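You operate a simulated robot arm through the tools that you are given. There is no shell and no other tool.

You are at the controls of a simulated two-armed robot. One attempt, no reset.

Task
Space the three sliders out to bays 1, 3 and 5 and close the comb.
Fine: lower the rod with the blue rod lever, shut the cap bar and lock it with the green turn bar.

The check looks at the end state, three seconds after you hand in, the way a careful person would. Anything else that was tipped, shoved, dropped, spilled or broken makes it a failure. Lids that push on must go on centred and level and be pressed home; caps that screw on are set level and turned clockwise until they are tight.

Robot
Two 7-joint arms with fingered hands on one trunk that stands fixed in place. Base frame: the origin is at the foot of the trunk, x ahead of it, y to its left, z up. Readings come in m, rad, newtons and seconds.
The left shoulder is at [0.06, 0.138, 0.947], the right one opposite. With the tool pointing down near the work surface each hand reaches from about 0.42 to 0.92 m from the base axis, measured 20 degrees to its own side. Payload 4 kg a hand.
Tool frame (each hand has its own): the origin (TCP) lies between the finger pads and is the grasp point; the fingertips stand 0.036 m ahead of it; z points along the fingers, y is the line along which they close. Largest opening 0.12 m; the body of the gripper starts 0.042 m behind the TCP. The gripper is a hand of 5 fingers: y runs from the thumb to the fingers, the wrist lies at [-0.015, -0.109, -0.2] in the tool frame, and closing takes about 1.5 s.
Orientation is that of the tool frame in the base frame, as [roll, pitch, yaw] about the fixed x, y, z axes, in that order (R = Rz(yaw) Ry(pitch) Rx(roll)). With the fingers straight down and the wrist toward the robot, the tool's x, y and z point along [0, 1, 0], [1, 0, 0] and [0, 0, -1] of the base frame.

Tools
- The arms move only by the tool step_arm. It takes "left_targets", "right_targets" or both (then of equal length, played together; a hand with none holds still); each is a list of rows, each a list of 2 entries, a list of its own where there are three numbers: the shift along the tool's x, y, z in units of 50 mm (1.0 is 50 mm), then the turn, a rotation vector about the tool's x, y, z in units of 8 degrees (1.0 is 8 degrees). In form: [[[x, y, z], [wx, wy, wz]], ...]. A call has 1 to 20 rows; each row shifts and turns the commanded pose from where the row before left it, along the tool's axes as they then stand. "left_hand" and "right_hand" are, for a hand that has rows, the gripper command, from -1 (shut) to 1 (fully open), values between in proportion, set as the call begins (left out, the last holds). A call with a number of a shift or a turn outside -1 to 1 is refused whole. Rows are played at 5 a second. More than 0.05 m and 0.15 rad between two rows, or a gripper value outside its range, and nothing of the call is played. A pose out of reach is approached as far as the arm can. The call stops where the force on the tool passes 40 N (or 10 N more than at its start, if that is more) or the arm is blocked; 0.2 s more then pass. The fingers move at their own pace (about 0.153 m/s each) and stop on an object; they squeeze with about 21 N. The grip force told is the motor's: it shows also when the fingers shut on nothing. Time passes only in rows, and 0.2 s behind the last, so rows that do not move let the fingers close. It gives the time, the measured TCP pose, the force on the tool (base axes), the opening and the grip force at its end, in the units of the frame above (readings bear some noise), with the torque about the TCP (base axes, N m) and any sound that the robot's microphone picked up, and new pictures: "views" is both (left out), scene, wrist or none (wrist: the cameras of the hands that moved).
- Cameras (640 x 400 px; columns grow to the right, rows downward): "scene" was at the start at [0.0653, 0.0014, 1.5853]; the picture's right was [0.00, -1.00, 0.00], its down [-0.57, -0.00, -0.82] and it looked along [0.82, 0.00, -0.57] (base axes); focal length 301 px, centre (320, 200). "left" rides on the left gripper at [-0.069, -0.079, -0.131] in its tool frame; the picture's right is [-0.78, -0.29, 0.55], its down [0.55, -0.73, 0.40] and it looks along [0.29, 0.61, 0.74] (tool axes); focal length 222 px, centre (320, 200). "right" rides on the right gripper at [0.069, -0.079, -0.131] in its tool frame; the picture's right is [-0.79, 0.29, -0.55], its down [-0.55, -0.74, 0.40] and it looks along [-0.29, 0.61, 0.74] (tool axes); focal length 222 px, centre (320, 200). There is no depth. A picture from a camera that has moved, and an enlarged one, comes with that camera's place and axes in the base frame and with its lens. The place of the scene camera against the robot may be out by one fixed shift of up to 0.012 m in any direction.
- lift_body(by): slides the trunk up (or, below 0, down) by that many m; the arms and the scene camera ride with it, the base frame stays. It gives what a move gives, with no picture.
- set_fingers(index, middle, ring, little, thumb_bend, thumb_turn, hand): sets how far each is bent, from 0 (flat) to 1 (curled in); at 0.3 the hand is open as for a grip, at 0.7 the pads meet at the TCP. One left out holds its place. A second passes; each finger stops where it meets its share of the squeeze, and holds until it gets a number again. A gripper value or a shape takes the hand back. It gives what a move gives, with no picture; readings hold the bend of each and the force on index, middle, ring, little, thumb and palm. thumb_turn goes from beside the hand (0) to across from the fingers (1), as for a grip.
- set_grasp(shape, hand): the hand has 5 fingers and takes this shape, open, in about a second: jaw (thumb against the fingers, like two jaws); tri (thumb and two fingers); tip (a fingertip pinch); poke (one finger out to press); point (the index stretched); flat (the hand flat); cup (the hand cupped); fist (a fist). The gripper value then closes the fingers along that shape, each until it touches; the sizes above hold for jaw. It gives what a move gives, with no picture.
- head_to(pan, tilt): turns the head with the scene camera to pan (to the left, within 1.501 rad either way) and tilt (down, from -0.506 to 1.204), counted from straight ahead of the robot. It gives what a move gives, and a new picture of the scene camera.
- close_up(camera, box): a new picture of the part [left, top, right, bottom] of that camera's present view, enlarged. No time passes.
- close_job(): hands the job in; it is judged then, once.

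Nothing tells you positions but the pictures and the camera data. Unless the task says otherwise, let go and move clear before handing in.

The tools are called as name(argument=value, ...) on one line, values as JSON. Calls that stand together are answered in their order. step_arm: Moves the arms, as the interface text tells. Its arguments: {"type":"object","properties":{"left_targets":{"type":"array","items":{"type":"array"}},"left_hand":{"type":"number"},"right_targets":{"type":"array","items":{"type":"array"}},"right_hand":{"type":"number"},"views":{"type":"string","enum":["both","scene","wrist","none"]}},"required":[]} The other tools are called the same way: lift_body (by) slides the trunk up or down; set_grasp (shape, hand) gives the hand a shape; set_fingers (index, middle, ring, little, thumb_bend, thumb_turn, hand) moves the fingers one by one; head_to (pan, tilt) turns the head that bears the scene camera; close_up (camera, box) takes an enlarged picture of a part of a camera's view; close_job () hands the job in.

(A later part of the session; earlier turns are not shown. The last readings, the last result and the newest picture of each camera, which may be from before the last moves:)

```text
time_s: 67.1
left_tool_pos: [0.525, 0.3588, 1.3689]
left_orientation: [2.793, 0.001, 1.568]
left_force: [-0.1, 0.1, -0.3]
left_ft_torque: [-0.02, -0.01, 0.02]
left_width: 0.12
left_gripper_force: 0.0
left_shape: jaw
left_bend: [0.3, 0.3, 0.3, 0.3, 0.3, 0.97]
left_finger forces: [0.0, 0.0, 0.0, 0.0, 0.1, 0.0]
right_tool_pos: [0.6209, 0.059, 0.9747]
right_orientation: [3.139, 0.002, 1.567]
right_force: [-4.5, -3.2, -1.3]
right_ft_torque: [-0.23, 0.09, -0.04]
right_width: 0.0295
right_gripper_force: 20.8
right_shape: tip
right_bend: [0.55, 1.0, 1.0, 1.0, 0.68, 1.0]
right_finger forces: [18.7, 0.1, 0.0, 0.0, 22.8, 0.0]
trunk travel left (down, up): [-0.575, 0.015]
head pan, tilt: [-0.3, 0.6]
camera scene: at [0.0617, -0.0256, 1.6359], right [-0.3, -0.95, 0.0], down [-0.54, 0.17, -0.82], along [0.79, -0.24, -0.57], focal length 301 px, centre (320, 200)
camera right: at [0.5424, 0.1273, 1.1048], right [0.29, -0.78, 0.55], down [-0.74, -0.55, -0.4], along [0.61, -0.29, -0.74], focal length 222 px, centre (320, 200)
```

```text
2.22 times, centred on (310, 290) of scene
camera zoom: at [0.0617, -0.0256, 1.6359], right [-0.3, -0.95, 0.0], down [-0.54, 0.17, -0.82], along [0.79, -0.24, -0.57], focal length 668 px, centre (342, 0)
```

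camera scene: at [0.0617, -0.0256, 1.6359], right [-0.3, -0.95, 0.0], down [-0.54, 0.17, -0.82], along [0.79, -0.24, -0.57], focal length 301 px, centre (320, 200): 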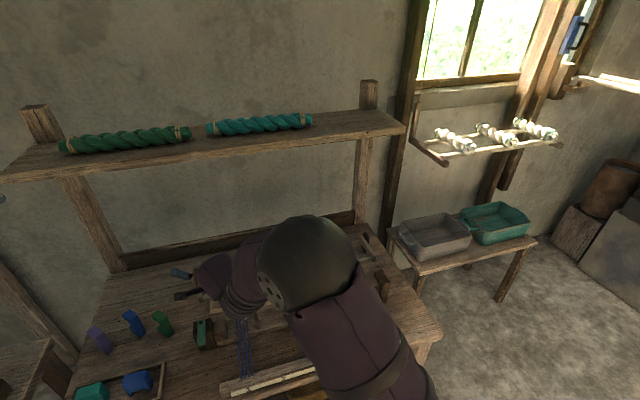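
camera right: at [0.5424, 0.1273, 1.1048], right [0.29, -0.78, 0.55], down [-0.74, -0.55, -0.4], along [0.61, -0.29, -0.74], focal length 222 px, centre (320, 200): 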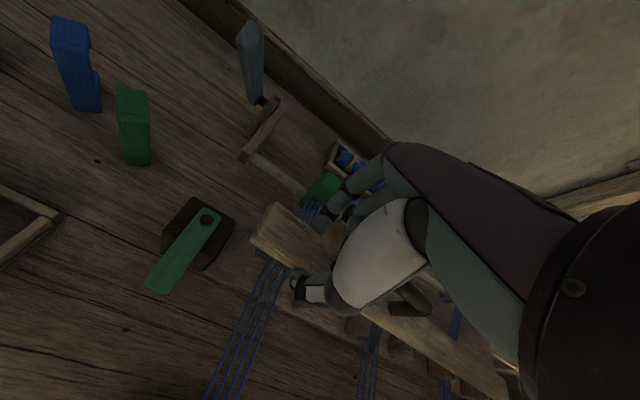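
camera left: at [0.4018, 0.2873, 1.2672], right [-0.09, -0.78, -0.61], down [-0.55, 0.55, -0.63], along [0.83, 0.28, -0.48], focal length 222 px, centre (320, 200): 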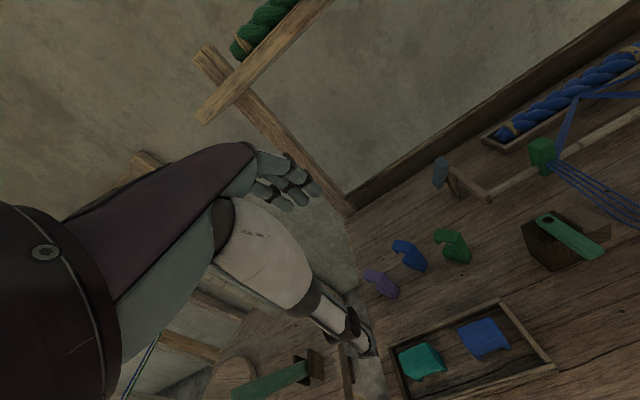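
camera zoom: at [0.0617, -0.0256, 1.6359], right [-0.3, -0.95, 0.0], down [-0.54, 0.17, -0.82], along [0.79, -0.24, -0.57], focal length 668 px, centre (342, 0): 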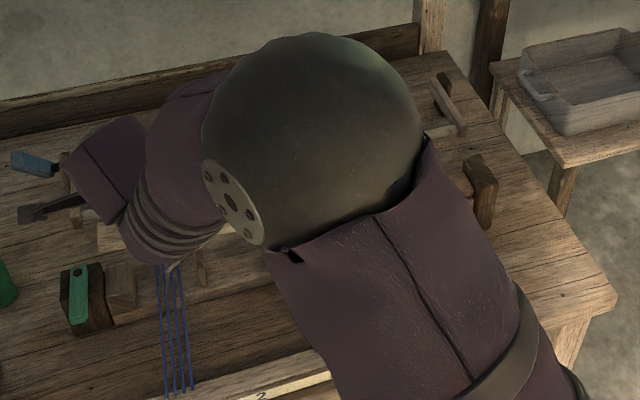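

The bar is at about 80° and the forces are low. I'll lower it a bit further, then check before releasing.

step_arm(right_targets=[[[0.06, 0, 0.4], [0, 0, 0]], [[0.04, 0, 0.4], [0, 0, 0]]])

close_up(camera="right", box=[160, 120, 460, 350])

head_to(pan=0.1, tilt=0.7)

```text
time_s: 67.7
left_tool_pos: [0.5247, 0.3592, 1.371]
left_orientation: [2.792, -0.001, 1.571]
left_force: [-0.7, -0.3, -0.9]
left_ft_torque: [0.0, 0.0, -0.04]
left_width: 0.1198
left_gripper_force: 0.0
left_shape: jaw
left_bend: [0.3, 0.3, 0.3, 0.3, 0.3, 0.97]
left_finger forces: [0.1, 0.1, 0.0, 0.0, 0.0, 0.1]
right_tool_pos: [0.6209, 0.0635, 0.9356]
right_orientation: [3.14, 0.003, 1.57]
right_force: [-4.2, -7.4, -1.3]
right_ft_torque: [-0.36, 0.1, -0.1]
right_width: 0.0298
right_gripper_force: 21.0
right_shape: tip
right_bend: [0.55, 1.0, 1.0, 1.0, 0.68, 1.0]
right_finger forces: [18.3, 0.0, 0.0, 0.1, 22.6, 0.1]
trunk travel left (down, up): [-0.575, 0.015]
head pan, tilt: [-0.3, 0.6]
camera scene: at [0.0617, -0.026, 1.6359], right [-0.3, -0.96, 0.0], down [-0.54, 0.17, -0.82], along [0.79, -0.24, -0.57], focal length 301 px, centre (320, 200)
camera right: at [0.5423, 0.1327, 1.0651], right [0.29, -0.78, 0.55], down [-0.74, -0.55, -0.4], along [0.61, -0.29, -0.73], focal length 222 px, centre (320, 200)
```

scene: 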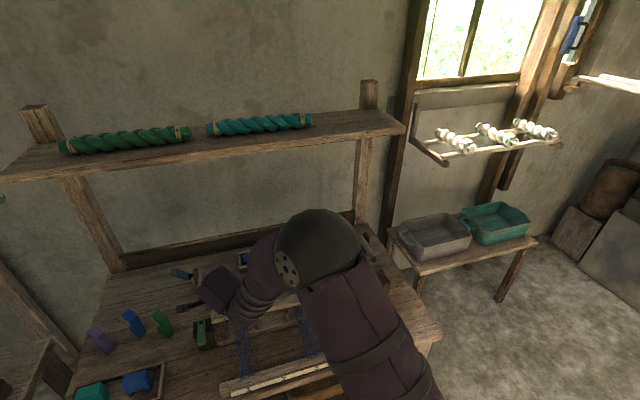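
right: 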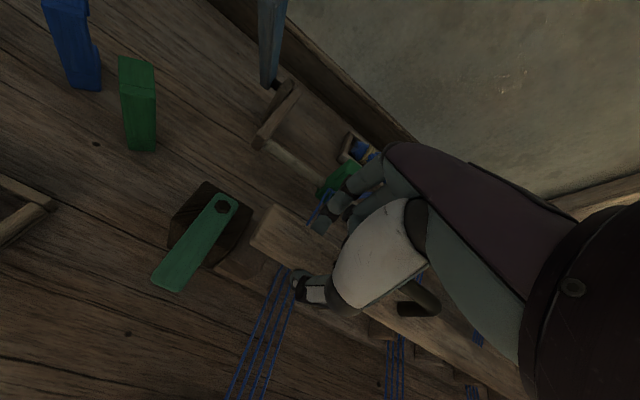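

```text
1.74 times, centred on (310, 235) of right
camera zoom: at [0.5423, 0.1327, 1.0651], right [0.29, -0.78, 0.55], down [-0.74, -0.55, -0.4], along [0.61, -0.29, -0.73], focal length 386 px, centre (337, 139)
```

zoom: 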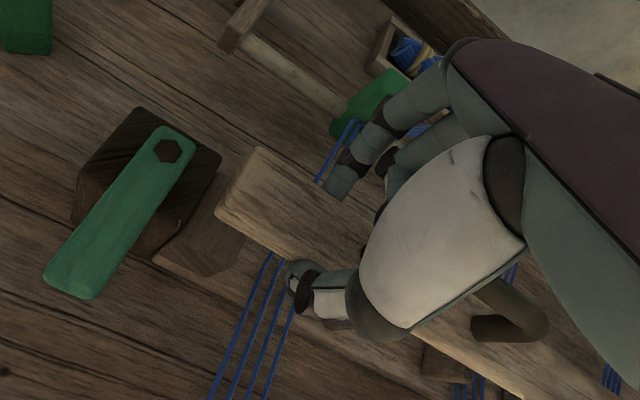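

```text
time_s: 68.6
left_tool_pos: [0.5249, 0.3581, 1.371]
left_orientation: [2.794, -0.002, 1.571]
left_force: [0.1, 0.3, 0.3]
left_ft_torque: [-0.01, 0.06, -0.03]
left_width: 0.1201
left_gripper_force: 0.2
left_shape: jaw
left_bend: [0.3, 0.3, 0.3, 0.3, 0.3, 0.97]
left_finger forces: [0.0, 0.0, 0.0, 0.0, 0.0, 0.0]
right_tool_pos: [0.6202, 0.0653, 0.9364]
right_orientation: [3.139, -0.001, 1.57]
right_force: [-3.7, -9.9, -2.4]
right_ft_torque: [-0.42, 0.1, -0.15]
right_width: 0.0298
right_gripper_force: 21.1
right_shape: tip
right_bend: [0.55, 1.0, 1.0, 1.0, 0.68, 1.0]
right_finger forces: [18.6, 0.0, 0.0, 0.1, 22.6, 0.0]
trunk travel left (down, up): [-0.575, 0.015]
head pan, tilt: [0.099, 0.7]
camera scene: at [0.0615, 0.0084, 1.6273], right [0.1, -1.0, 0.0], down [-0.64, -0.06, -0.77], along [0.76, 0.08, -0.64], focal length 301 px, centre (320, 200)
```

scene: 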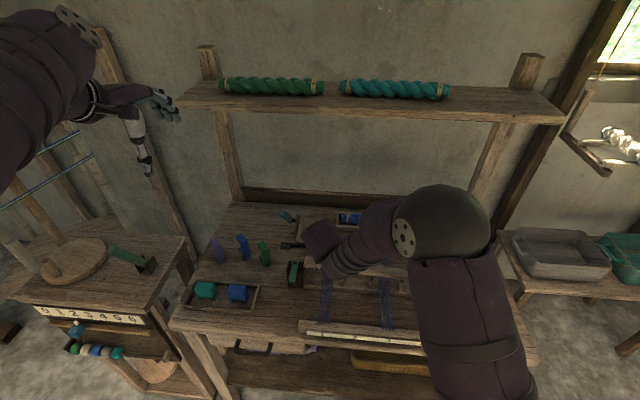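

step_arm(right_targets=[[[-0.14, 0, 0.3], [0, 0, 0]], [[0, 0, 0.3], [0, 0, 0]]])

close_up(camera="right", box=[160, 120, 460, 350])

close_up(camera="scene", box=[240, 180, 440, 340])

```text
time_s: 69.2
left_tool_pos: [0.524, 0.3607, 1.3706]
left_orientation: [2.791, -0.001, 1.572]
left_force: [0.7, -0.6, 0.1]
left_ft_torque: [0.0, 0.0, -0.01]
left_width: 0.1198
left_gripper_force: 0.0
left_shape: jaw
left_bend: [0.3, 0.3, 0.3, 0.3, 0.3, 0.97]
left_finger forces: [0.0, 0.0, 0.0, 0.0, 0.0, 0.0]
right_tool_pos: [0.621, 0.0621, 0.9069]
right_orientation: [3.138, -0.001, 1.576]
right_force: [0.0, 9.5, -0.9]
right_ft_torque: [-0.6, -0.01, 0.03]
right_width: 0.0297
right_gripper_force: 21.5
right_shape: tip
right_bend: [0.55, 1.0, 1.0, 1.0, 0.68, 1.0]
right_finger forces: [18.3, 0.1, 13.8, 0.0, 19.4, 0.1]
trunk travel left (down, up): [-0.575, 0.015]
head pan, tilt: [0.099, 0.7]
camera scene: at [0.0621, 0.0109, 1.6273], right [0.1, -0.99, 0.0], down [-0.64, -0.07, -0.76], along [0.76, 0.08, -0.64], focal length 301 px, centre (320, 200)
camera right: at [0.5414, 0.1307, 1.0367], right [0.29, -0.78, 0.55], down [-0.73, -0.55, -0.4], along [0.62, -0.28, -0.74], focal length 222 px, centre (320, 200)
```

scene: 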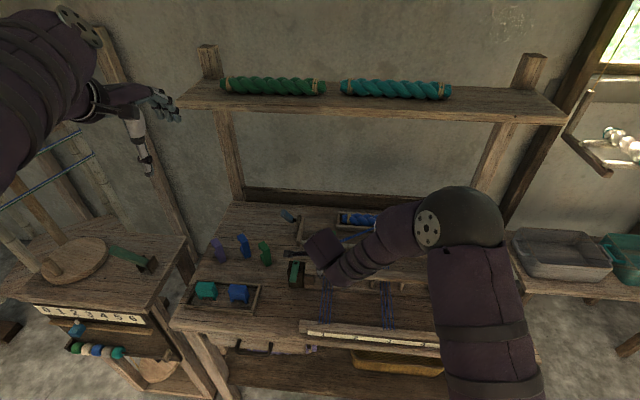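
right: 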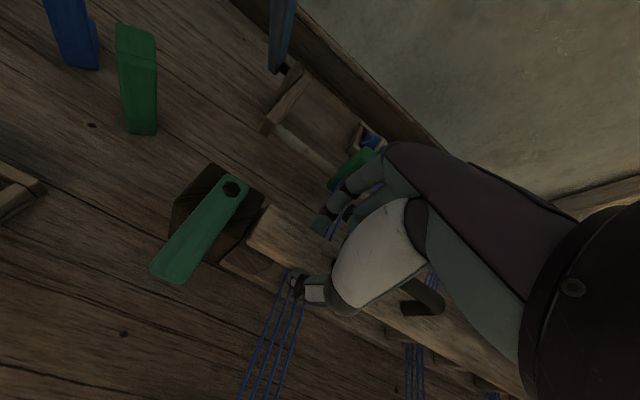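

```text
1.74 times, centred on (310, 235) of right
camera zoom: at [0.5414, 0.1307, 1.0367], right [0.29, -0.78, 0.55], down [-0.73, -0.55, -0.4], along [0.62, -0.28, -0.74], focal length 386 px, centre (337, 139)
```

zoom: 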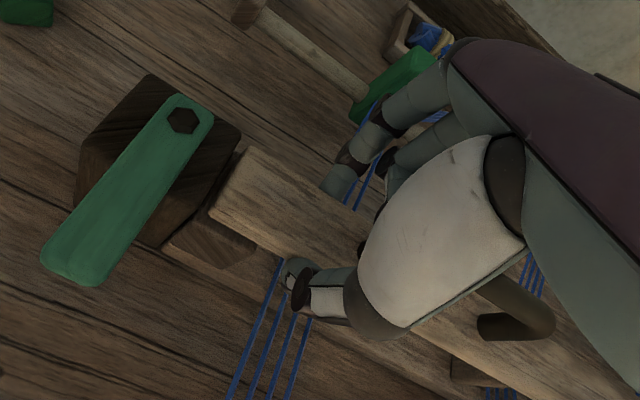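

```text
2.50 times, centred on (340, 260) of scene
camera zoom: at [0.0621, 0.0109, 1.6273], right [0.1, -0.99, 0.0], down [-0.64, -0.07, -0.76], along [0.76, 0.08, -0.64], focal length 752 px, centre (270, 50)
```

zoom: 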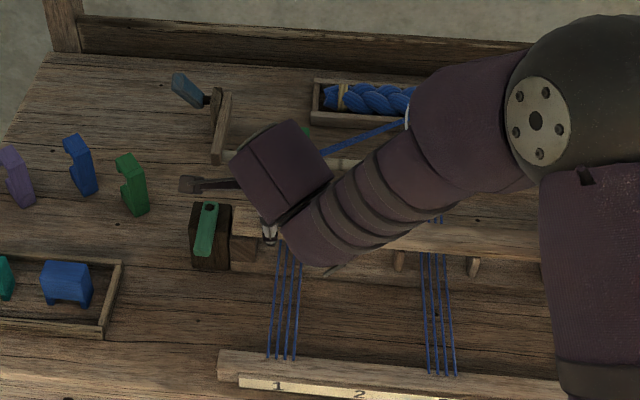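

The curled fingers are already pressing on the bar and it's nearly seated. I'll open the pinch and rise, then see how far it still has to go.

step_arm(right_targets=[[[0, 0, 0], [0, 0, 0]], [[0, 0, 0], [0, 0, 0]], [[0, 0, 0], [0, 0, 0]], [[0, 0, -0.5], [0, 0, 0]], [[0, 0, -0.8], [0, 0, 0]], [[0, 0, -0.8], [0, 0, 0]]], right_hand=0.1)

close_up(camera="right", box=[160, 120, 560, 400])

close_up(camera="scene", box=[240, 180, 480, 340])

```text
time_s: 70.6
left_tool_pos: [0.5237, 0.3593, 1.3697]
left_orientation: [2.793, 0.0, 1.57]
left_force: [0.4, -0.6, -0.7]
left_ft_torque: [0.0, -0.02, 0.02]
left_width: 0.1199
left_gripper_force: 0.1
left_shape: jaw
left_bend: [0.3, 0.3, 0.3, 0.3, 0.3, 0.97]
left_finger forces: [0.0, 0.0, 0.0, 0.0, 0.0, 0.0]
right_tool_pos: [0.6212, 0.0571, 1.0108]
right_orientation: [3.139, 0.002, 1.569]
right_force: [-0.4, 0.3, -0.6]
right_ft_torque: [-0.02, -0.03, 0.01]
right_width: 0.0656
right_gripper_force: 0.1
right_shape: tip
right_bend: [0.41, 0.98, 0.99, 0.99, 0.52, 1.0]
right_finger forces: [0.0, 0.1, 0.1, 0.1, 0.0, 0.1]
trunk travel left (down, up): [-0.575, 0.015]
head pan, tilt: [0.099, 0.7]
camera scene: at [0.0611, 0.0093, 1.6272], right [0.1, -1.0, 0.0], down [-0.64, -0.06, -0.77], along [0.76, 0.08, -0.64], focal length 301 px, centre (320, 200)
camera right: at [0.5417, 0.126, 1.1401], right [0.29, -0.78, 0.55], down [-0.74, -0.55, -0.4], along [0.61, -0.29, -0.74], focal length 222 px, centre (320, 200)
```

scene: 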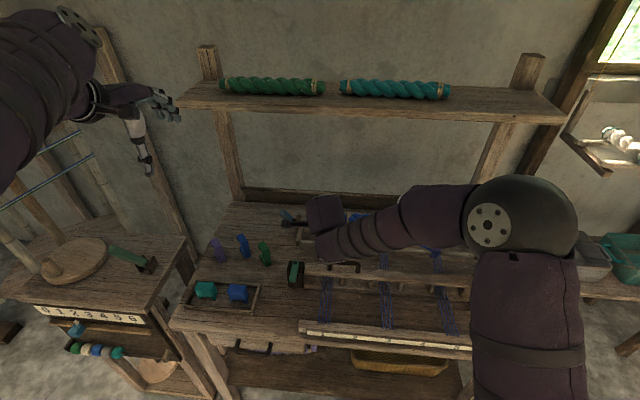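
right: 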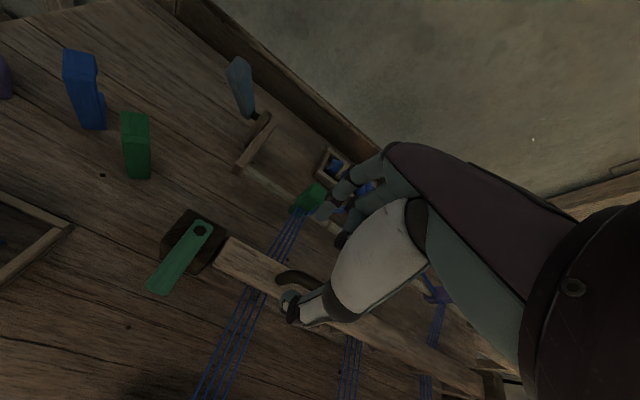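

```text
1.43 times, centred on (360, 260) of right
camera zoom: at [0.5417, 0.126, 1.1401], right [0.29, -0.78, 0.55], down [-0.74, -0.55, -0.4], along [0.61, -0.29, -0.74], focal length 317 px, centre (263, 114)
```

zoom: 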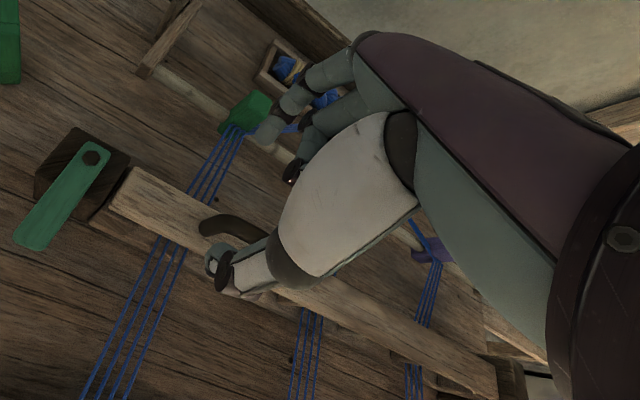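

```text
2.50 times, centred on (360, 260) of scene
camera zoom: at [0.0611, 0.0093, 1.6272], right [0.1, -1.0, 0.0], down [-0.64, -0.06, -0.77], along [0.76, 0.08, -0.64], focal length 752 px, centre (220, 50)
```

zoom: 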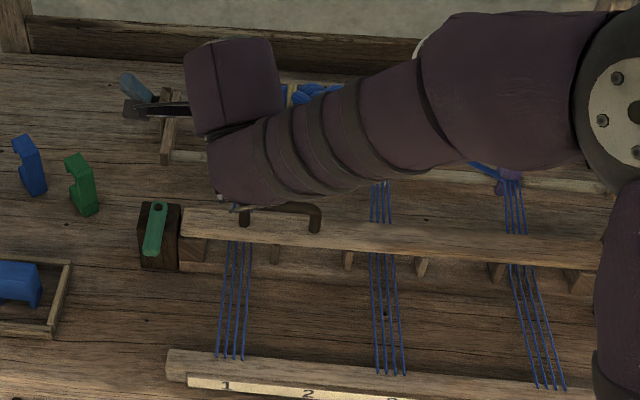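

The cap bar lies over the comb now. I'll retract the right hand upward and right to see whether it sits fully down.

step_arm(right_targets=[[[0, 0, -0.9], [0, 0, 0]], [[-0.3, -0.2, -0.8], [0, 0, 0]], [[-0.6, -0.5, -0.4], [0, 0, 0]], [[-0.8, -0.5, 0], [0, 0, 0]], [[-0.8, -0.5, 0], [0, 0, 0]], [[-0.8, -0.5, 0], [0, 0, 0]], [[-0.8, -0.5, 0], [0, 0, 0]], [[-0.8, 0, 0], [0, 0, 0]]], views="scene")

close_up(camera="scene", box=[270, 200, 500, 340])

close_up(camera="scene", box=[270, 230, 370, 310])

```text
time_s: 72.4
left_tool_pos: [0.5238, 0.3593, 1.3698]
left_orientation: [2.792, 0.001, 1.57]
left_force: [0.2, 0.3, 0.6]
left_ft_torque: [0.0, 0.02, 0.01]
left_width: 0.1197
left_gripper_force: 0.0
left_shape: jaw
left_bend: [0.3, 0.3, 0.3, 0.3, 0.3, 0.97]
left_finger forces: [0.0, 0.0, 0.0, 0.0, 0.0, 0.0]
right_tool_pos: [0.484, -0.1873, 1.1146]
right_orientation: [3.14, 0.001, 1.571]
right_force: [0.0, -0.2, 0.6]
right_ft_torque: [0.0, 0.02, 0.01]
right_width: 0.0658
right_gripper_force: 0.1
right_shape: tip
right_bend: [0.41, 0.98, 0.99, 0.99, 0.51, 1.0]
right_finger forces: [0.0, 0.0, 0.0, 0.0, 0.1, 0.0]
trunk travel left (down, up): [-0.575, 0.015]
head pan, tilt: [0.099, 0.7]
camera scene: at [0.0621, 0.009, 1.6273], right [0.1, -1.0, 0.0], down [-0.64, -0.06, -0.76], along [0.76, 0.08, -0.64], focal length 301 px, centre (320, 200)
```

scene: 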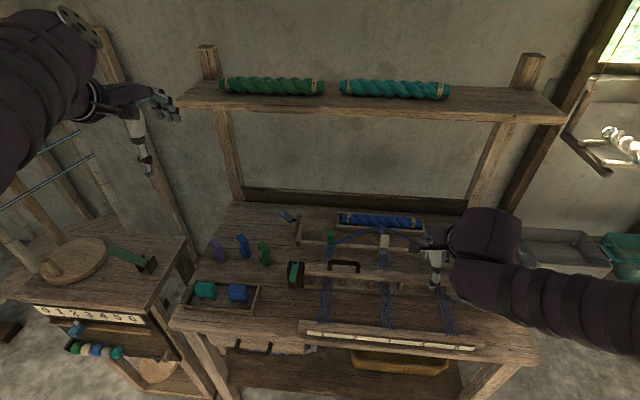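

```text
2.78 times, centred on (385, 270) of scene
camera zoom: at [0.0621, 0.009, 1.6273], right [0.1, -1.0, 0.0], down [-0.64, -0.06, -0.76], along [0.76, 0.08, -0.64], focal length 837 px, centre (139, 5)
```

zoom: 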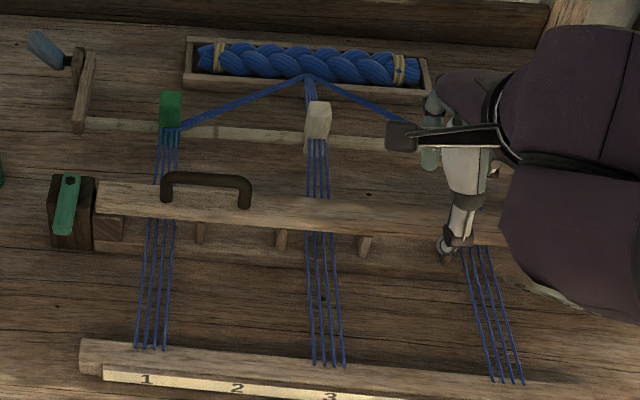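

```text
5.00 times, centred on (320, 270) of scene
camera zoom: at [0.0621, 0.009, 1.6273], right [0.1, -1.0, 0.0], down [-0.64, -0.06, -0.76], along [0.76, 0.08, -0.64], focal length 1504 px, centre (320, -150)
```

zoom: 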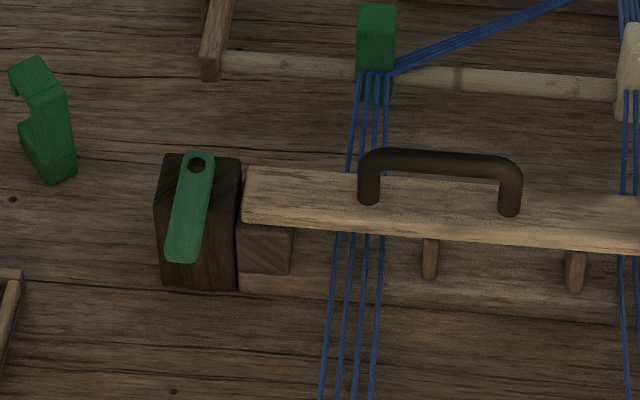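

The bar is over the block. To be sure it's home I'll press it down near its free end with the closed right fingertips.

step_arm(right_targets=[[[0.67, 0.34, 0.16], [0, 0, 0]], [[0.67, 0.34, 0.16], [0, 0, 0]], [[0.67, 0.34, 0.16], [0, 0, 0]], [[0.67, 0.34, 0.16], [0, 0, 0]], [[0.67, 0.34, 0.16], [0, 0, 0]], [[0.67, 0.34, 0.16], [0, 0, 0]], [[0.67, 0.34, 0.16], [0, 0, 0]], [[0.65, 0.34, 0.16], [0, 0, 0]]], right_hand=-0.95)

close_up(camera="right", box=[160, 120, 460, 350])

```text
time_s: 74.2
left_tool_pos: [0.5258, 0.3601, 1.3695]
left_orientation: [2.79, 0.002, 1.571]
left_force: [0.1, 0.5, -0.9]
left_ft_torque: [0.02, 0.0, -0.06]
left_width: 0.1198
left_gripper_force: 0.2
left_shape: jaw
left_bend: [0.3, 0.3, 0.3, 0.3, 0.3, 0.97]
left_finger forces: [0.0, 0.0, 0.1, 0.1, 0.1, 0.0]
right_tool_pos: [0.6222, 0.0802, 1.0516]
right_orientation: [3.14, 0.002, 1.567]
right_force: [0.8, 0.0, 0.2]
right_ft_torque: [-0.01, 0.04, -0.03]
right_width: 0.0033
right_gripper_force: 0.1
right_shape: tip
right_bend: [0.69, 0.98, 0.99, 0.99, 0.7, 1.0]
right_finger forces: [0.0, 0.0, 0.0, 0.0, 0.1, 0.0]
trunk travel left (down, up): [-0.575, 0.015]
head pan, tilt: [0.099, 0.7]
camera scene: at [0.0624, 0.0107, 1.6273], right [0.1, -1.0, 0.0], down [-0.64, -0.06, -0.76], along [0.76, 0.08, -0.64], focal length 301 px, centre (320, 200)
camera right: at [0.5446, 0.1495, 1.1812], right [0.29, -0.78, 0.55], down [-0.74, -0.55, -0.4], along [0.61, -0.29, -0.73], focal length 222 px, centre (320, 200)
```

scene: 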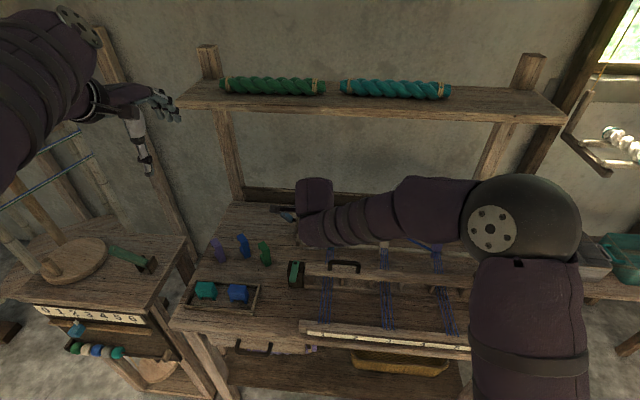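
right: 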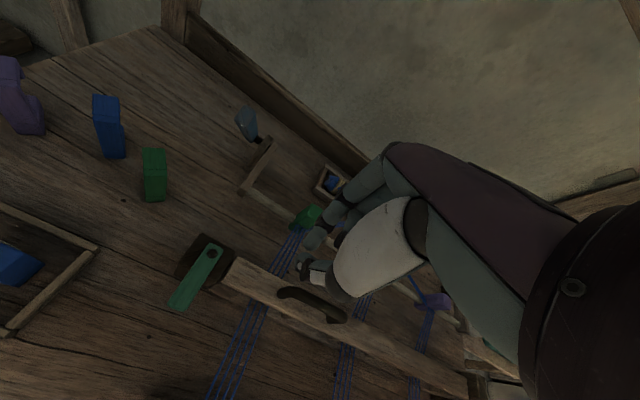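

```text
1.74 times, centred on (310, 235) of right
camera zoom: at [0.5446, 0.1495, 1.1812], right [0.29, -0.78, 0.55], down [-0.74, -0.55, -0.4], along [0.61, -0.29, -0.73], focal length 386 px, centre (337, 139)
```

zoom: 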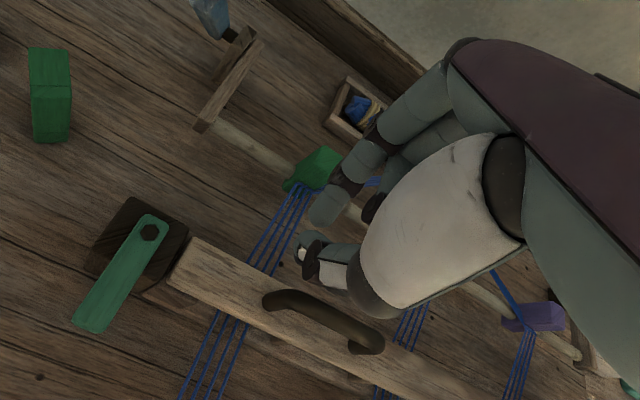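

step_arm(right_targets=[[[0, 0, 0.8], [0, 0, 0]], [[0, 0, 0.8], [0, 0, 0]], [[0, 0, 0.1], [0, 0, 0]], [[0, 0, 0.1], [0, 0, 0]]], views="wrist")

close_up(camera="right", box=[160, 120, 460, 350])

```text
time_s: 75.2
left_tool_pos: [0.5245, 0.3592, 1.3704]
left_orientation: [2.792, -0.002, 1.572]
left_force: [-0.6, -0.1, -0.2]
left_ft_torque: [-0.01, -0.01, 0.01]
left_width: 0.1198
left_gripper_force: 0.0
left_shape: jaw
left_bend: [0.3, 0.3, 0.3, 0.3, 0.3, 0.97]
left_finger forces: [0.0, 0.0, 0.0, 0.0, 0.0, 0.0]
right_tool_pos: [0.6218, 0.0806, 0.9614]
right_orientation: [3.141, 0.001, 1.571]
right_force: [0.8, -0.1, -0.9]
right_ft_torque: [-0.02, -0.04, 0.02]
right_width: 0.0034
right_gripper_force: 0.1
right_shape: tip
right_bend: [0.69, 0.98, 0.99, 0.99, 0.7, 1.0]
right_finger forces: [0.0, 0.0, 0.0, 0.0, 0.1, 0.0]
trunk travel left (down, up): [-0.575, 0.015]
head pan, tilt: [0.099, 0.7]
camera right: at [0.5438, 0.1493, 1.0915], right [0.29, -0.78, 0.55], down [-0.73, -0.55, -0.4], along [0.61, -0.29, -0.74], focal length 222 px, centre (320, 200)
```

right: 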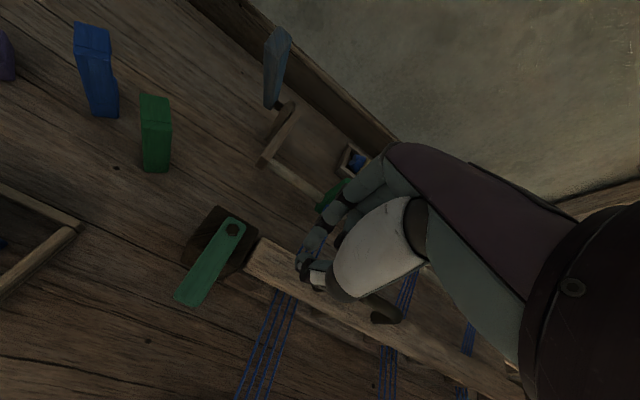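

```text
1.74 times, centred on (310, 235) of right
camera zoom: at [0.5438, 0.1493, 1.0915], right [0.29, -0.78, 0.55], down [-0.73, -0.55, -0.4], along [0.61, -0.29, -0.74], focal length 386 px, centre (337, 139)
```

zoom: 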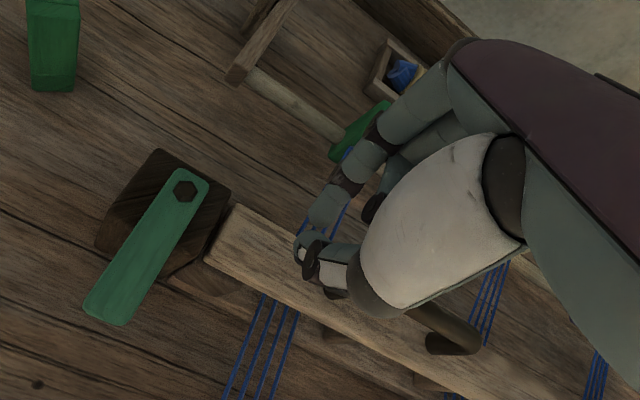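

step_arm(right_targets=[[[0, 0, 0.12], [0, 0, 0]], [[0, 0, 0.12], [0, 0, 0]], [[0, 0, 0.12], [0, 0, 0]], [[0, 0, 0.12], [0, 0, 0]]], views="wrist")

close_up(camera="right", box=[160, 120, 460, 350])

```text
time_s: 76.2
left_tool_pos: [0.5256, 0.3615, 1.3695]
left_orientation: [2.792, -0.001, 1.571]
left_force: [-0.4, -0.3, 0.6]
left_ft_torque: [-0.02, -0.01, 0.0]
left_width: 0.1199
left_gripper_force: 0.1
left_shape: jaw
left_bend: [0.3, 0.3, 0.3, 0.3, 0.3, 0.97]
left_finger forces: [0.1, 0.0, 0.1, 0.0, 0.0, 0.0]
right_tool_pos: [0.6229, 0.0809, 0.9383]
right_orientation: [3.14, 0.0, 1.568]
right_force: [0.2, 0.7, 0.1]
right_ft_torque: [0.02, 0.02, 0.02]
right_width: 0.0035
right_gripper_force: 0.1
right_shape: tip
right_bend: [0.69, 0.98, 0.99, 0.99, 0.7, 1.0]
right_finger forces: [0.1, 0.0, 0.0, 0.1, 0.1, 0.0]
trunk travel left (down, up): [-0.575, 0.015]
head pan, tilt: [0.099, 0.7]
camera right: at [0.5437, 0.1493, 1.0675], right [0.29, -0.79, 0.55], down [-0.73, -0.55, -0.4], along [0.61, -0.29, -0.74], focal length 222 px, centre (320, 200)
```

right: 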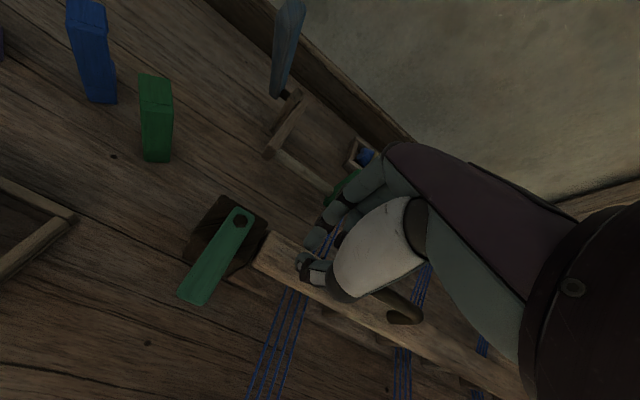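

```text
1.74 times, centred on (310, 235) of right
camera zoom: at [0.5437, 0.1493, 1.0675], right [0.29, -0.79, 0.55], down [-0.73, -0.55, -0.4], along [0.61, -0.29, -0.74], focal length 386 px, centre (337, 139)
```

zoom: 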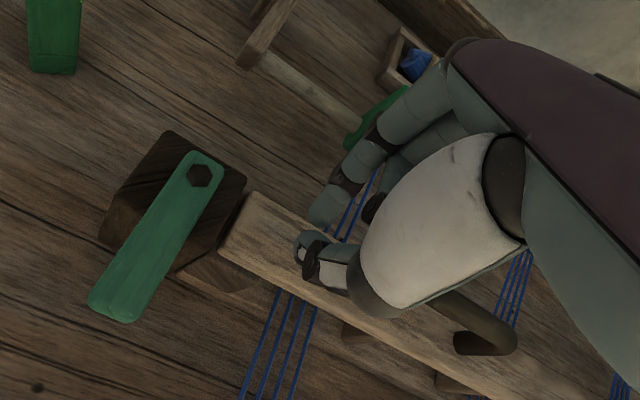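

Still no contact; continuing down in small steps.

step_arm(right_targets=[[[0, 0, 0.1], [0, 0, 0]], [[0, 0, 0.1], [0, 0, 0]], [[0, 0, 0.1], [0, 0, 0]], [[0, 0, 0.1], [0, 0, 0]]], views="none")

close_up(camera="right", box=[160, 120, 460, 350])

```text
time_s: 77.2
left_tool_pos: [0.5249, 0.3592, 1.3705]
left_orientation: [2.793, 0.001, 1.57]
left_force: [0.5, 0.7, -0.6]
left_ft_torque: [-0.01, -0.02, -0.02]
left_width: 0.1199
left_gripper_force: 0.0
left_shape: jaw
left_bend: [0.3, 0.3, 0.3, 0.3, 0.3, 0.97]
left_finger forces: [0.0, 0.0, 0.0, 0.0, 0.0, 0.0]
right_tool_pos: [0.6215, 0.0802, 0.9182]
right_orientation: [3.137, 0.001, 1.572]
right_force: [-0.6, -1.1, 3.6]
right_ft_torque: [0.01, -0.01, -0.03]
right_width: 0.0034
right_gripper_force: 0.1
right_shape: tip
right_bend: [0.69, 0.98, 0.99, 0.99, 0.7, 1.0]
right_finger forces: [1.8, 0.0, 0.0, 0.0, 2.2, 0.1]
trunk travel left (down, up): [-0.575, 0.015]
head pan, tilt: [0.099, 0.7]
```

```text
1.74 times, centred on (310, 235) of right
camera zoom: at [0.5431, 0.1494, 1.0486], right [0.29, -0.79, 0.55], down [-0.73, -0.55, -0.4], along [0.62, -0.29, -0.73], focal length 386 px, centre (337, 139)
```

zoom: 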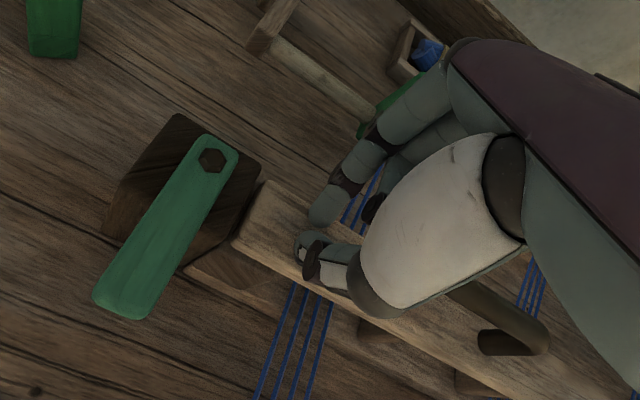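

step_arm(right_targets=[[[0, 0, 0.08], [0, 0, 0]], [[0, 0, 0.08], [0, 0, 0]]], views="none")

close_up(camera="right", box=[160, 120, 460, 350])

```text
time_s: 77.8
left_tool_pos: [0.5199, 0.3595, 1.3724]
left_orientation: [2.789, 0.002, 1.571]
left_force: [0.4, -0.4, 0.4]
left_ft_torque: [-0.06, -0.05, 0.01]
left_width: 0.12
left_gripper_force: 0.1
left_shape: jaw
left_bend: [0.3, 0.3, 0.3, 0.3, 0.3, 0.97]
left_finger forces: [0.0, 0.0, 0.0, 0.1, 0.0, 0.1]
right_tool_pos: [0.6192, 0.0825, 0.916]
right_orientation: [3.133, -0.003, 1.572]
right_force: [-12.9, -0.8, 38.4]
right_ft_torque: [0.06, 0.77, 0.04]
right_width: 0.0141
right_gripper_force: 20.5
right_shape: tip
right_bend: [0.72, 1.0, 1.0, 1.0, 0.76, 1.0]
right_finger forces: [0.0, 0.0, 0.0, 0.1, 48.4, 0.1]
trunk travel left (down, up): [-0.575, 0.015]
head pan, tilt: [0.099, 0.7]
```

```text
1.74 times, centred on (310, 235) of right
camera zoom: at [0.5393, 0.151, 1.0443], right [0.29, -0.79, 0.55], down [-0.73, -0.55, -0.41], along [0.62, -0.28, -0.73], focal length 386 px, centre (337, 139)
```

zoom: 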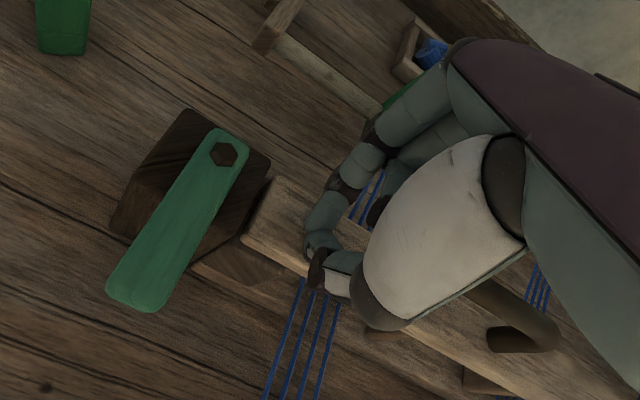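

The bar is firmly seated, since the force shot up with almost no travel. I'll lift the right hand away and back to the right.

step_arm(right_targets=[[[0, 0, -0.5], [0, 0, 0]], [[0, 0, -0.9], [0, 0, 0]], [[0, 0, -0.9], [0, 0, 0]], [[-0.3, -0.2, -0.8], [0, 0, 0]], [[-0.6, -0.5, -0.4], [0, 0, 0]], [[-0.8, -0.5, 0], [0, 0, 0]], [[-0.8, -0.5, 0], [0, 0, 0]], [[-0.8, -0.5, 0], [0, 0, 0]], [[-0.8, -0.5, 0], [0, 0, 0]], [[-0.9, 0, 0], [0, 0, 0]], [[-0.9, 0, 0], [0, 0, 0]], [[-0.9, 0, 0], [0, 0, 0]], [[-0.9, 0, 0], [0, 0, 0]]], views="scene")

close_up(camera="scene", box=[270, 200, 500, 340])

close_up(camera="scene", box=[270, 230, 350, 300])

```text
time_s: 80.6
left_tool_pos: [0.5246, 0.3599, 1.3701]
left_orientation: [2.793, 0.001, 1.569]
left_force: [0.3, -0.1, 0.4]
left_ft_torque: [0.04, 0.02, 0.01]
left_width: 0.12
left_gripper_force: 0.1
left_shape: jaw
left_bend: [0.3, 0.3, 0.3, 0.3, 0.3, 0.97]
left_finger forces: [0.0, 0.1, 0.0, 0.1, 0.0, 0.0]
right_tool_pos: [0.4872, -0.3046, 1.0864]
right_orientation: [3.137, 0.0, 1.569]
right_force: [0.1, -0.5, -0.1]
right_ft_torque: [-0.01, 0.01, -0.01]
right_width: 0.0068
right_gripper_force: 21.3
right_shape: tip
right_bend: [0.71, 1.0, 1.0, 1.0, 0.74, 1.0]
right_finger forces: [0.0, 0.0, 0.1, 0.0, 0.0, 0.1]
trunk travel left (down, up): [-0.575, 0.015]
head pan, tilt: [0.099, 0.7]
camera scene: at [0.0616, 0.009, 1.6273], right [0.1, -1.0, 0.0], down [-0.64, -0.06, -0.77], along [0.76, 0.08, -0.64], focal length 301 px, centre (320, 200)
```

scene: 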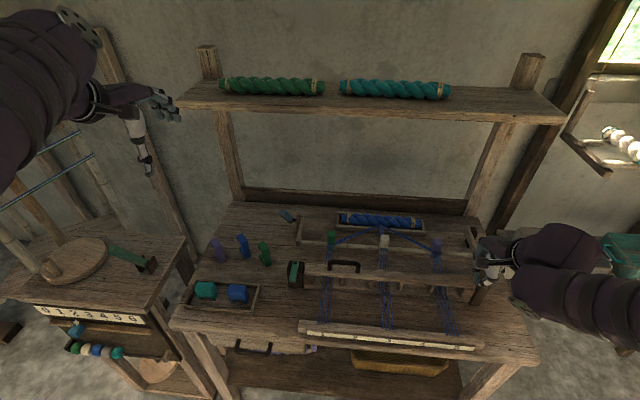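

```text
2.78 times, centred on (385, 270) of scene
camera zoom: at [0.0616, 0.009, 1.6273], right [0.1, -1.0, 0.0], down [-0.64, -0.06, -0.77], along [0.76, 0.08, -0.64], focal length 837 px, centre (139, 5)
```

zoom: 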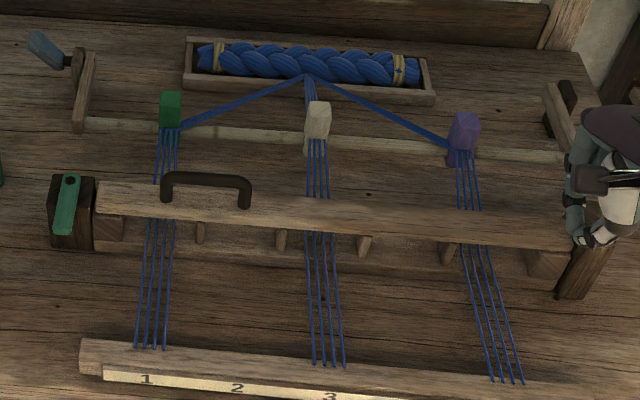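

```text
5.71 times, centred on (310, 265) of scene
camera zoom: at [0.0616, 0.009, 1.6273], right [0.1, -1.0, 0.0], down [-0.64, -0.06, -0.77], along [0.76, 0.08, -0.64], focal length 1719 px, centre (377, -171)
```

zoom: 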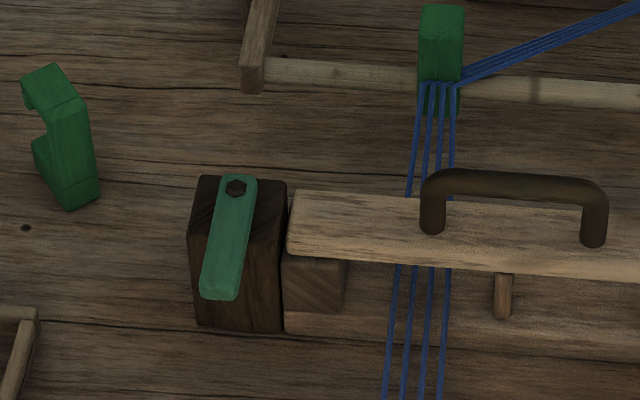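

The cap bar is seated. The green turn bar pivots at about (0.624, 0.139), lies toward the robot with its tip near x 0.558, and is at z≈0.89. It must swing its tip to the right over the cap bar. I'll bring in the left hand as a closed pinch.

set_grasp(hand="left", shape="tip")

step_arm(left_targets=[[[0, 0, 0], [0.625, 0, 0]], [[0, 0, 0], [0.625, 0, 0]], [[0, 0, 0], [0.625, 0, 0]], [[0, 0, 0], [0.625, 0, 0]], [[-0.34, 0.08, 0.74], [0, 0, 0]], [[-0.34, 0.08, 0.74], [0, 0, 0]], [[-0.34, 0.08, 0.74], [0, 0, 0]], [[-0.34, 0.08, 0.74], [0, 0, 0]], [[-0.34, 0.08, 0.74], [0, 0, 0]], [[-0.34, 0.08, 0.74], [0, 0, 0]], [[-0.34, 0.08, 0.74], [0, 0, 0]], [[-0.34, 0.08, 0.74], [0, 0, 0]], [[-0.34, 0.08, 0.74], [0, 0, 0]], [[0, 0, 0], [0, 0.94, 0]], [[0, 0, 0], [0, 0.94, 0]]], left_hand=-0.95)

close_up(camera="left", box=[220, 150, 520, 380])

```text
time_s: 81.5
left_tool_pos: [0.5248, 0.3608, 1.3698]
left_orientation: [2.794, 0.0, 1.57]
left_force: [-0.3, 0.8, 0.1]
left_ft_torque: [0.05, 0.01, -0.01]
left_width: 0.1199
left_gripper_force: 0.1
left_shape: tip
left_bend: [0.31, 0.98, 0.99, 0.99, 0.3, 0.97]
left_finger forces: [0.0, 0.0, 0.0, 0.0, 0.1, 0.0]
right_tool_pos: [0.4863, -0.3043, 1.0858]
right_orientation: [3.14, -0.001, 1.568]
right_force: [0.5, 1.4, -0.4]
right_ft_torque: [-0.03, 0.0, 0.01]
right_width: 0.0067
right_gripper_force: 20.7
right_shape: tip
right_bend: [0.71, 1.0, 1.0, 1.0, 0.74, 1.0]
right_finger forces: [0.0, 0.0, 0.1, 0.1, 0.0, 0.0]
trunk travel left (down, up): [-0.575, 0.015]
head pan, tilt: [0.099, 0.7]
```

```text
time_s: 84.7
left_tool_pos: [0.5611, 0.2062, 1.0364]
left_orientation: [-3.141, -0.263, 1.572]
left_force: [0.6, -0.6, -0.6]
left_ft_torque: [0.0, -0.01, -0.02]
left_width: 0.0037
left_gripper_force: 0.1
left_shape: tip
left_bend: [0.69, 0.98, 0.99, 0.99, 0.7, 1.0]
left_finger forces: [0.1, 0.0, 0.0, 0.0, 0.0, 0.0]
right_tool_pos: [0.4881, -0.3041, 1.086]
right_orientation: [3.14, -0.002, 1.57]
right_force: [-0.2, 1.5, -0.1]
right_ft_torque: [0.0, -0.01, -0.01]
right_width: 0.0066
right_gripper_force: 21.4
right_shape: tip
right_bend: [0.71, 1.0, 1.0, 1.0, 0.74, 1.0]
right_finger forces: [0.1, 0.0, 0.0, 0.0, 0.0, 0.0]
trunk travel left (down, up): [-0.575, 0.015]
head pan, tilt: [0.099, 0.7]
camera scene: at [0.0621, 0.0086, 1.6273], right [0.1, -1.0, 0.0], down [-0.64, -0.06, -0.76], along [0.76, 0.08, -0.64], focal length 301 px, centre (320, 200)
camera left: at [0.4806, 0.1041, 1.1446], right [-0.29, -0.61, -0.73], down [-0.73, 0.63, -0.24], along [0.61, 0.47, -0.64], focal length 222 px, centre (320, 200)
```

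scene: 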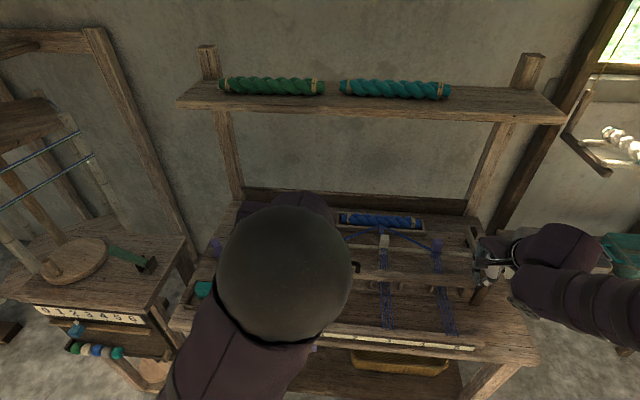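
left: 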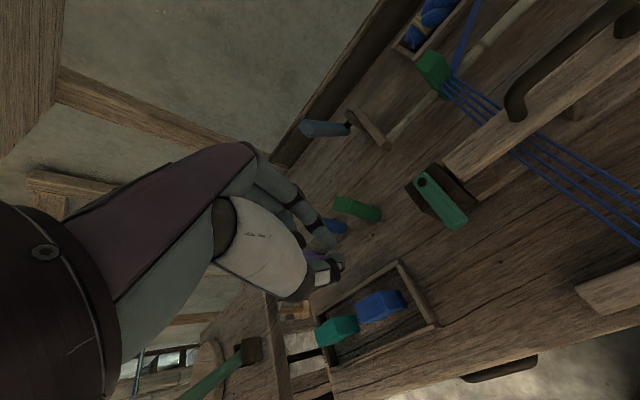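

```text
1.74 times, centred on (370, 265) of left
camera zoom: at [0.4806, 0.1041, 1.1446], right [-0.29, -0.61, -0.73], down [-0.73, 0.63, -0.24], along [0.61, 0.47, -0.64], focal length 386 px, centre (233, 87)
```

zoom: 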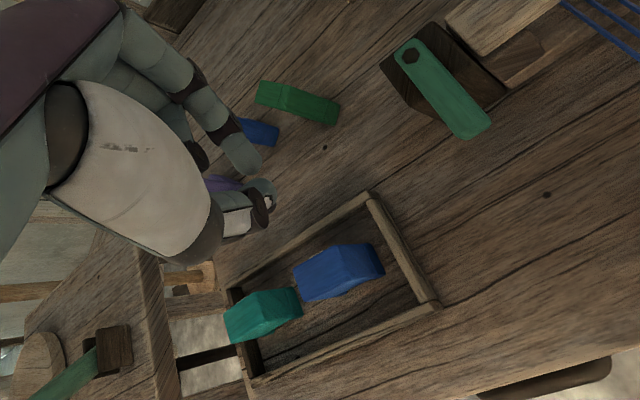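

From the left camera, the green bar's pivot is at (0.621, 0.139) and its tip near (0.557, 0.139). I'll lower the closed fingertips to the left of its tip.

step_arm(left_targets=[[[-0.315, 0.055, 0.578], [0, 0, 0]], [[-0.315, 0.055, 0.578], [0, 0, 0]], [[-0.315, 0.055, 0.578], [0, 0, 0]], [[-0.315, 0.055, 0.578], [0, 0, 0]]], views="wrist")

close_up(camera="left", box=[220, 120, 460, 300])

```text
time_s: 85.7
left_tool_pos: [0.5727, 0.1758, 0.9075]
left_orientation: [-3.141, -0.262, 1.571]
left_force: [0.3, 0.4, 0.0]
left_ft_torque: [0.02, -0.01, 0.0]
left_width: 0.0033
left_gripper_force: 0.1
left_shape: tip
left_bend: [0.69, 0.98, 0.99, 0.99, 0.7, 1.0]
left_finger forces: [0.0, 0.1, 0.1, 0.0, 0.0, 0.1]
right_tool_pos: [0.4875, -0.3032, 1.0856]
right_orientation: [3.139, 0.0, 1.571]
right_force: [-0.7, 0.3, 0.2]
right_ft_torque: [0.01, 0.0, -0.01]
right_width: 0.0067
right_gripper_force: 21.1
right_shape: tip
right_bend: [0.71, 1.0, 1.0, 1.0, 0.74, 1.0]
right_finger forces: [0.1, 0.0, 0.1, 0.0, 0.1, 0.0]
trunk travel left (down, up): [-0.575, 0.015]
head pan, tilt: [0.099, 0.7]
camera left: at [0.4925, 0.0739, 1.0164], right [-0.29, -0.62, -0.73], down [-0.74, 0.63, -0.24], along [0.61, 0.47, -0.64], focal length 222 px, centre (320, 200)
```

left: 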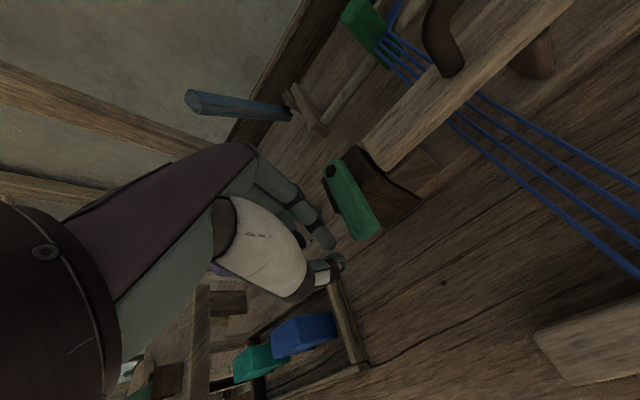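

```text
2.22 times, centred on (340, 210) of left
camera zoom: at [0.4925, 0.0739, 1.0164], right [-0.29, -0.62, -0.73], down [-0.74, 0.63, -0.24], along [0.61, 0.47, -0.64], focal length 494 px, centre (276, 178)
```

zoom: 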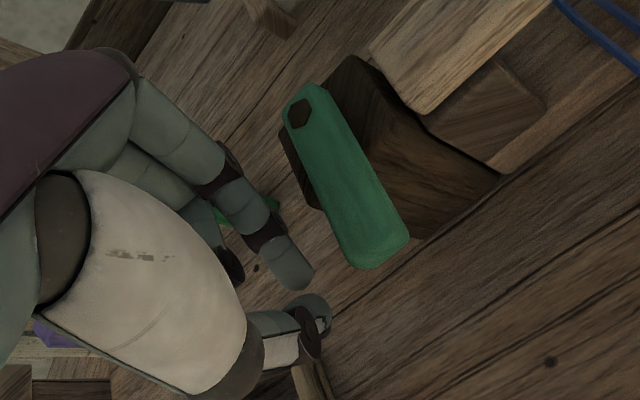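

The fingertips are just left of the green bar's tip. I'll push it to the right along its arc.

step_arm(left_targets=[[[-0.203, -0.02, -0.054], [0, 0, 0]], [[-0.203, -0.02, -0.054], [0, 0, 0]], [[-0.251, -0.05, -0.067], [0, 0, 0]], [[-0.251, -0.05, -0.067], [0, 0, 0]]], views="wrist")

close_up(camera="left", box=[220, 120, 460, 300])

```text
time_s: 86.7
left_tool_pos: [0.5649, 0.1267, 0.9076]
left_orientation: [3.14, -0.261, 1.571]
left_force: [-0.6, 0.3, 1.7]
left_ft_torque: [-0.02, -0.01, 0.02]
left_width: 0.0032
left_gripper_force: 0.1
left_shape: tip
left_bend: [0.69, 0.98, 0.99, 0.99, 0.7, 1.0]
left_finger forces: [1.5, 0.0, 0.0, 0.0, 0.0, 0.1]
right_tool_pos: [0.4875, -0.3031, 1.0858]
right_orientation: [3.139, 0.001, 1.57]
right_force: [-0.4, 0.7, 0.1]
right_ft_torque: [-0.04, -0.01, -0.02]
right_width: 0.0065
right_gripper_force: 21.2
right_shape: tip
right_bend: [0.71, 1.0, 1.0, 1.0, 0.74, 1.0]
right_finger forces: [0.0, 0.1, 0.0, 0.0, 0.0, 0.0]
trunk travel left (down, up): [-0.575, 0.015]
head pan, tilt: [0.099, 0.7]
camera left: at [0.4849, 0.0261, 1.0168], right [-0.29, -0.62, -0.73], down [-0.74, 0.63, -0.24], along [0.61, 0.47, -0.64], focal length 222 px, centre (320, 200)
```

left: 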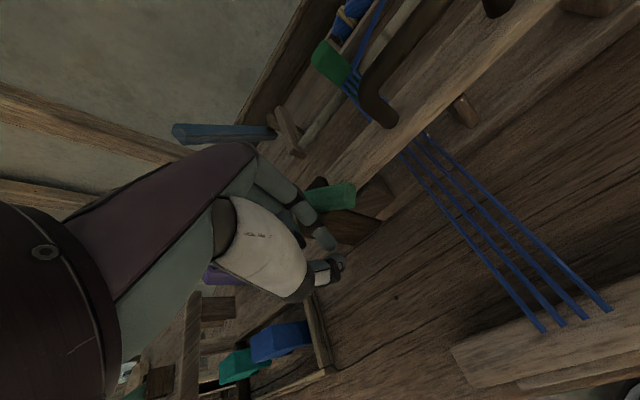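

```text
2.22 times, centred on (340, 210) of left
camera zoom: at [0.4849, 0.0261, 1.0168], right [-0.29, -0.62, -0.73], down [-0.74, 0.63, -0.24], along [0.61, 0.47, -0.64], focal length 494 px, centre (276, 178)
```

zoom: 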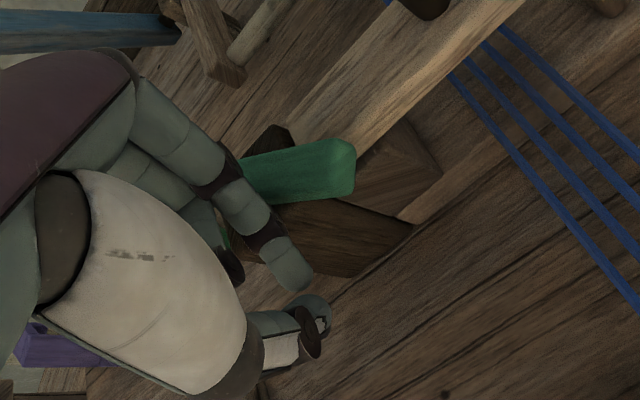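

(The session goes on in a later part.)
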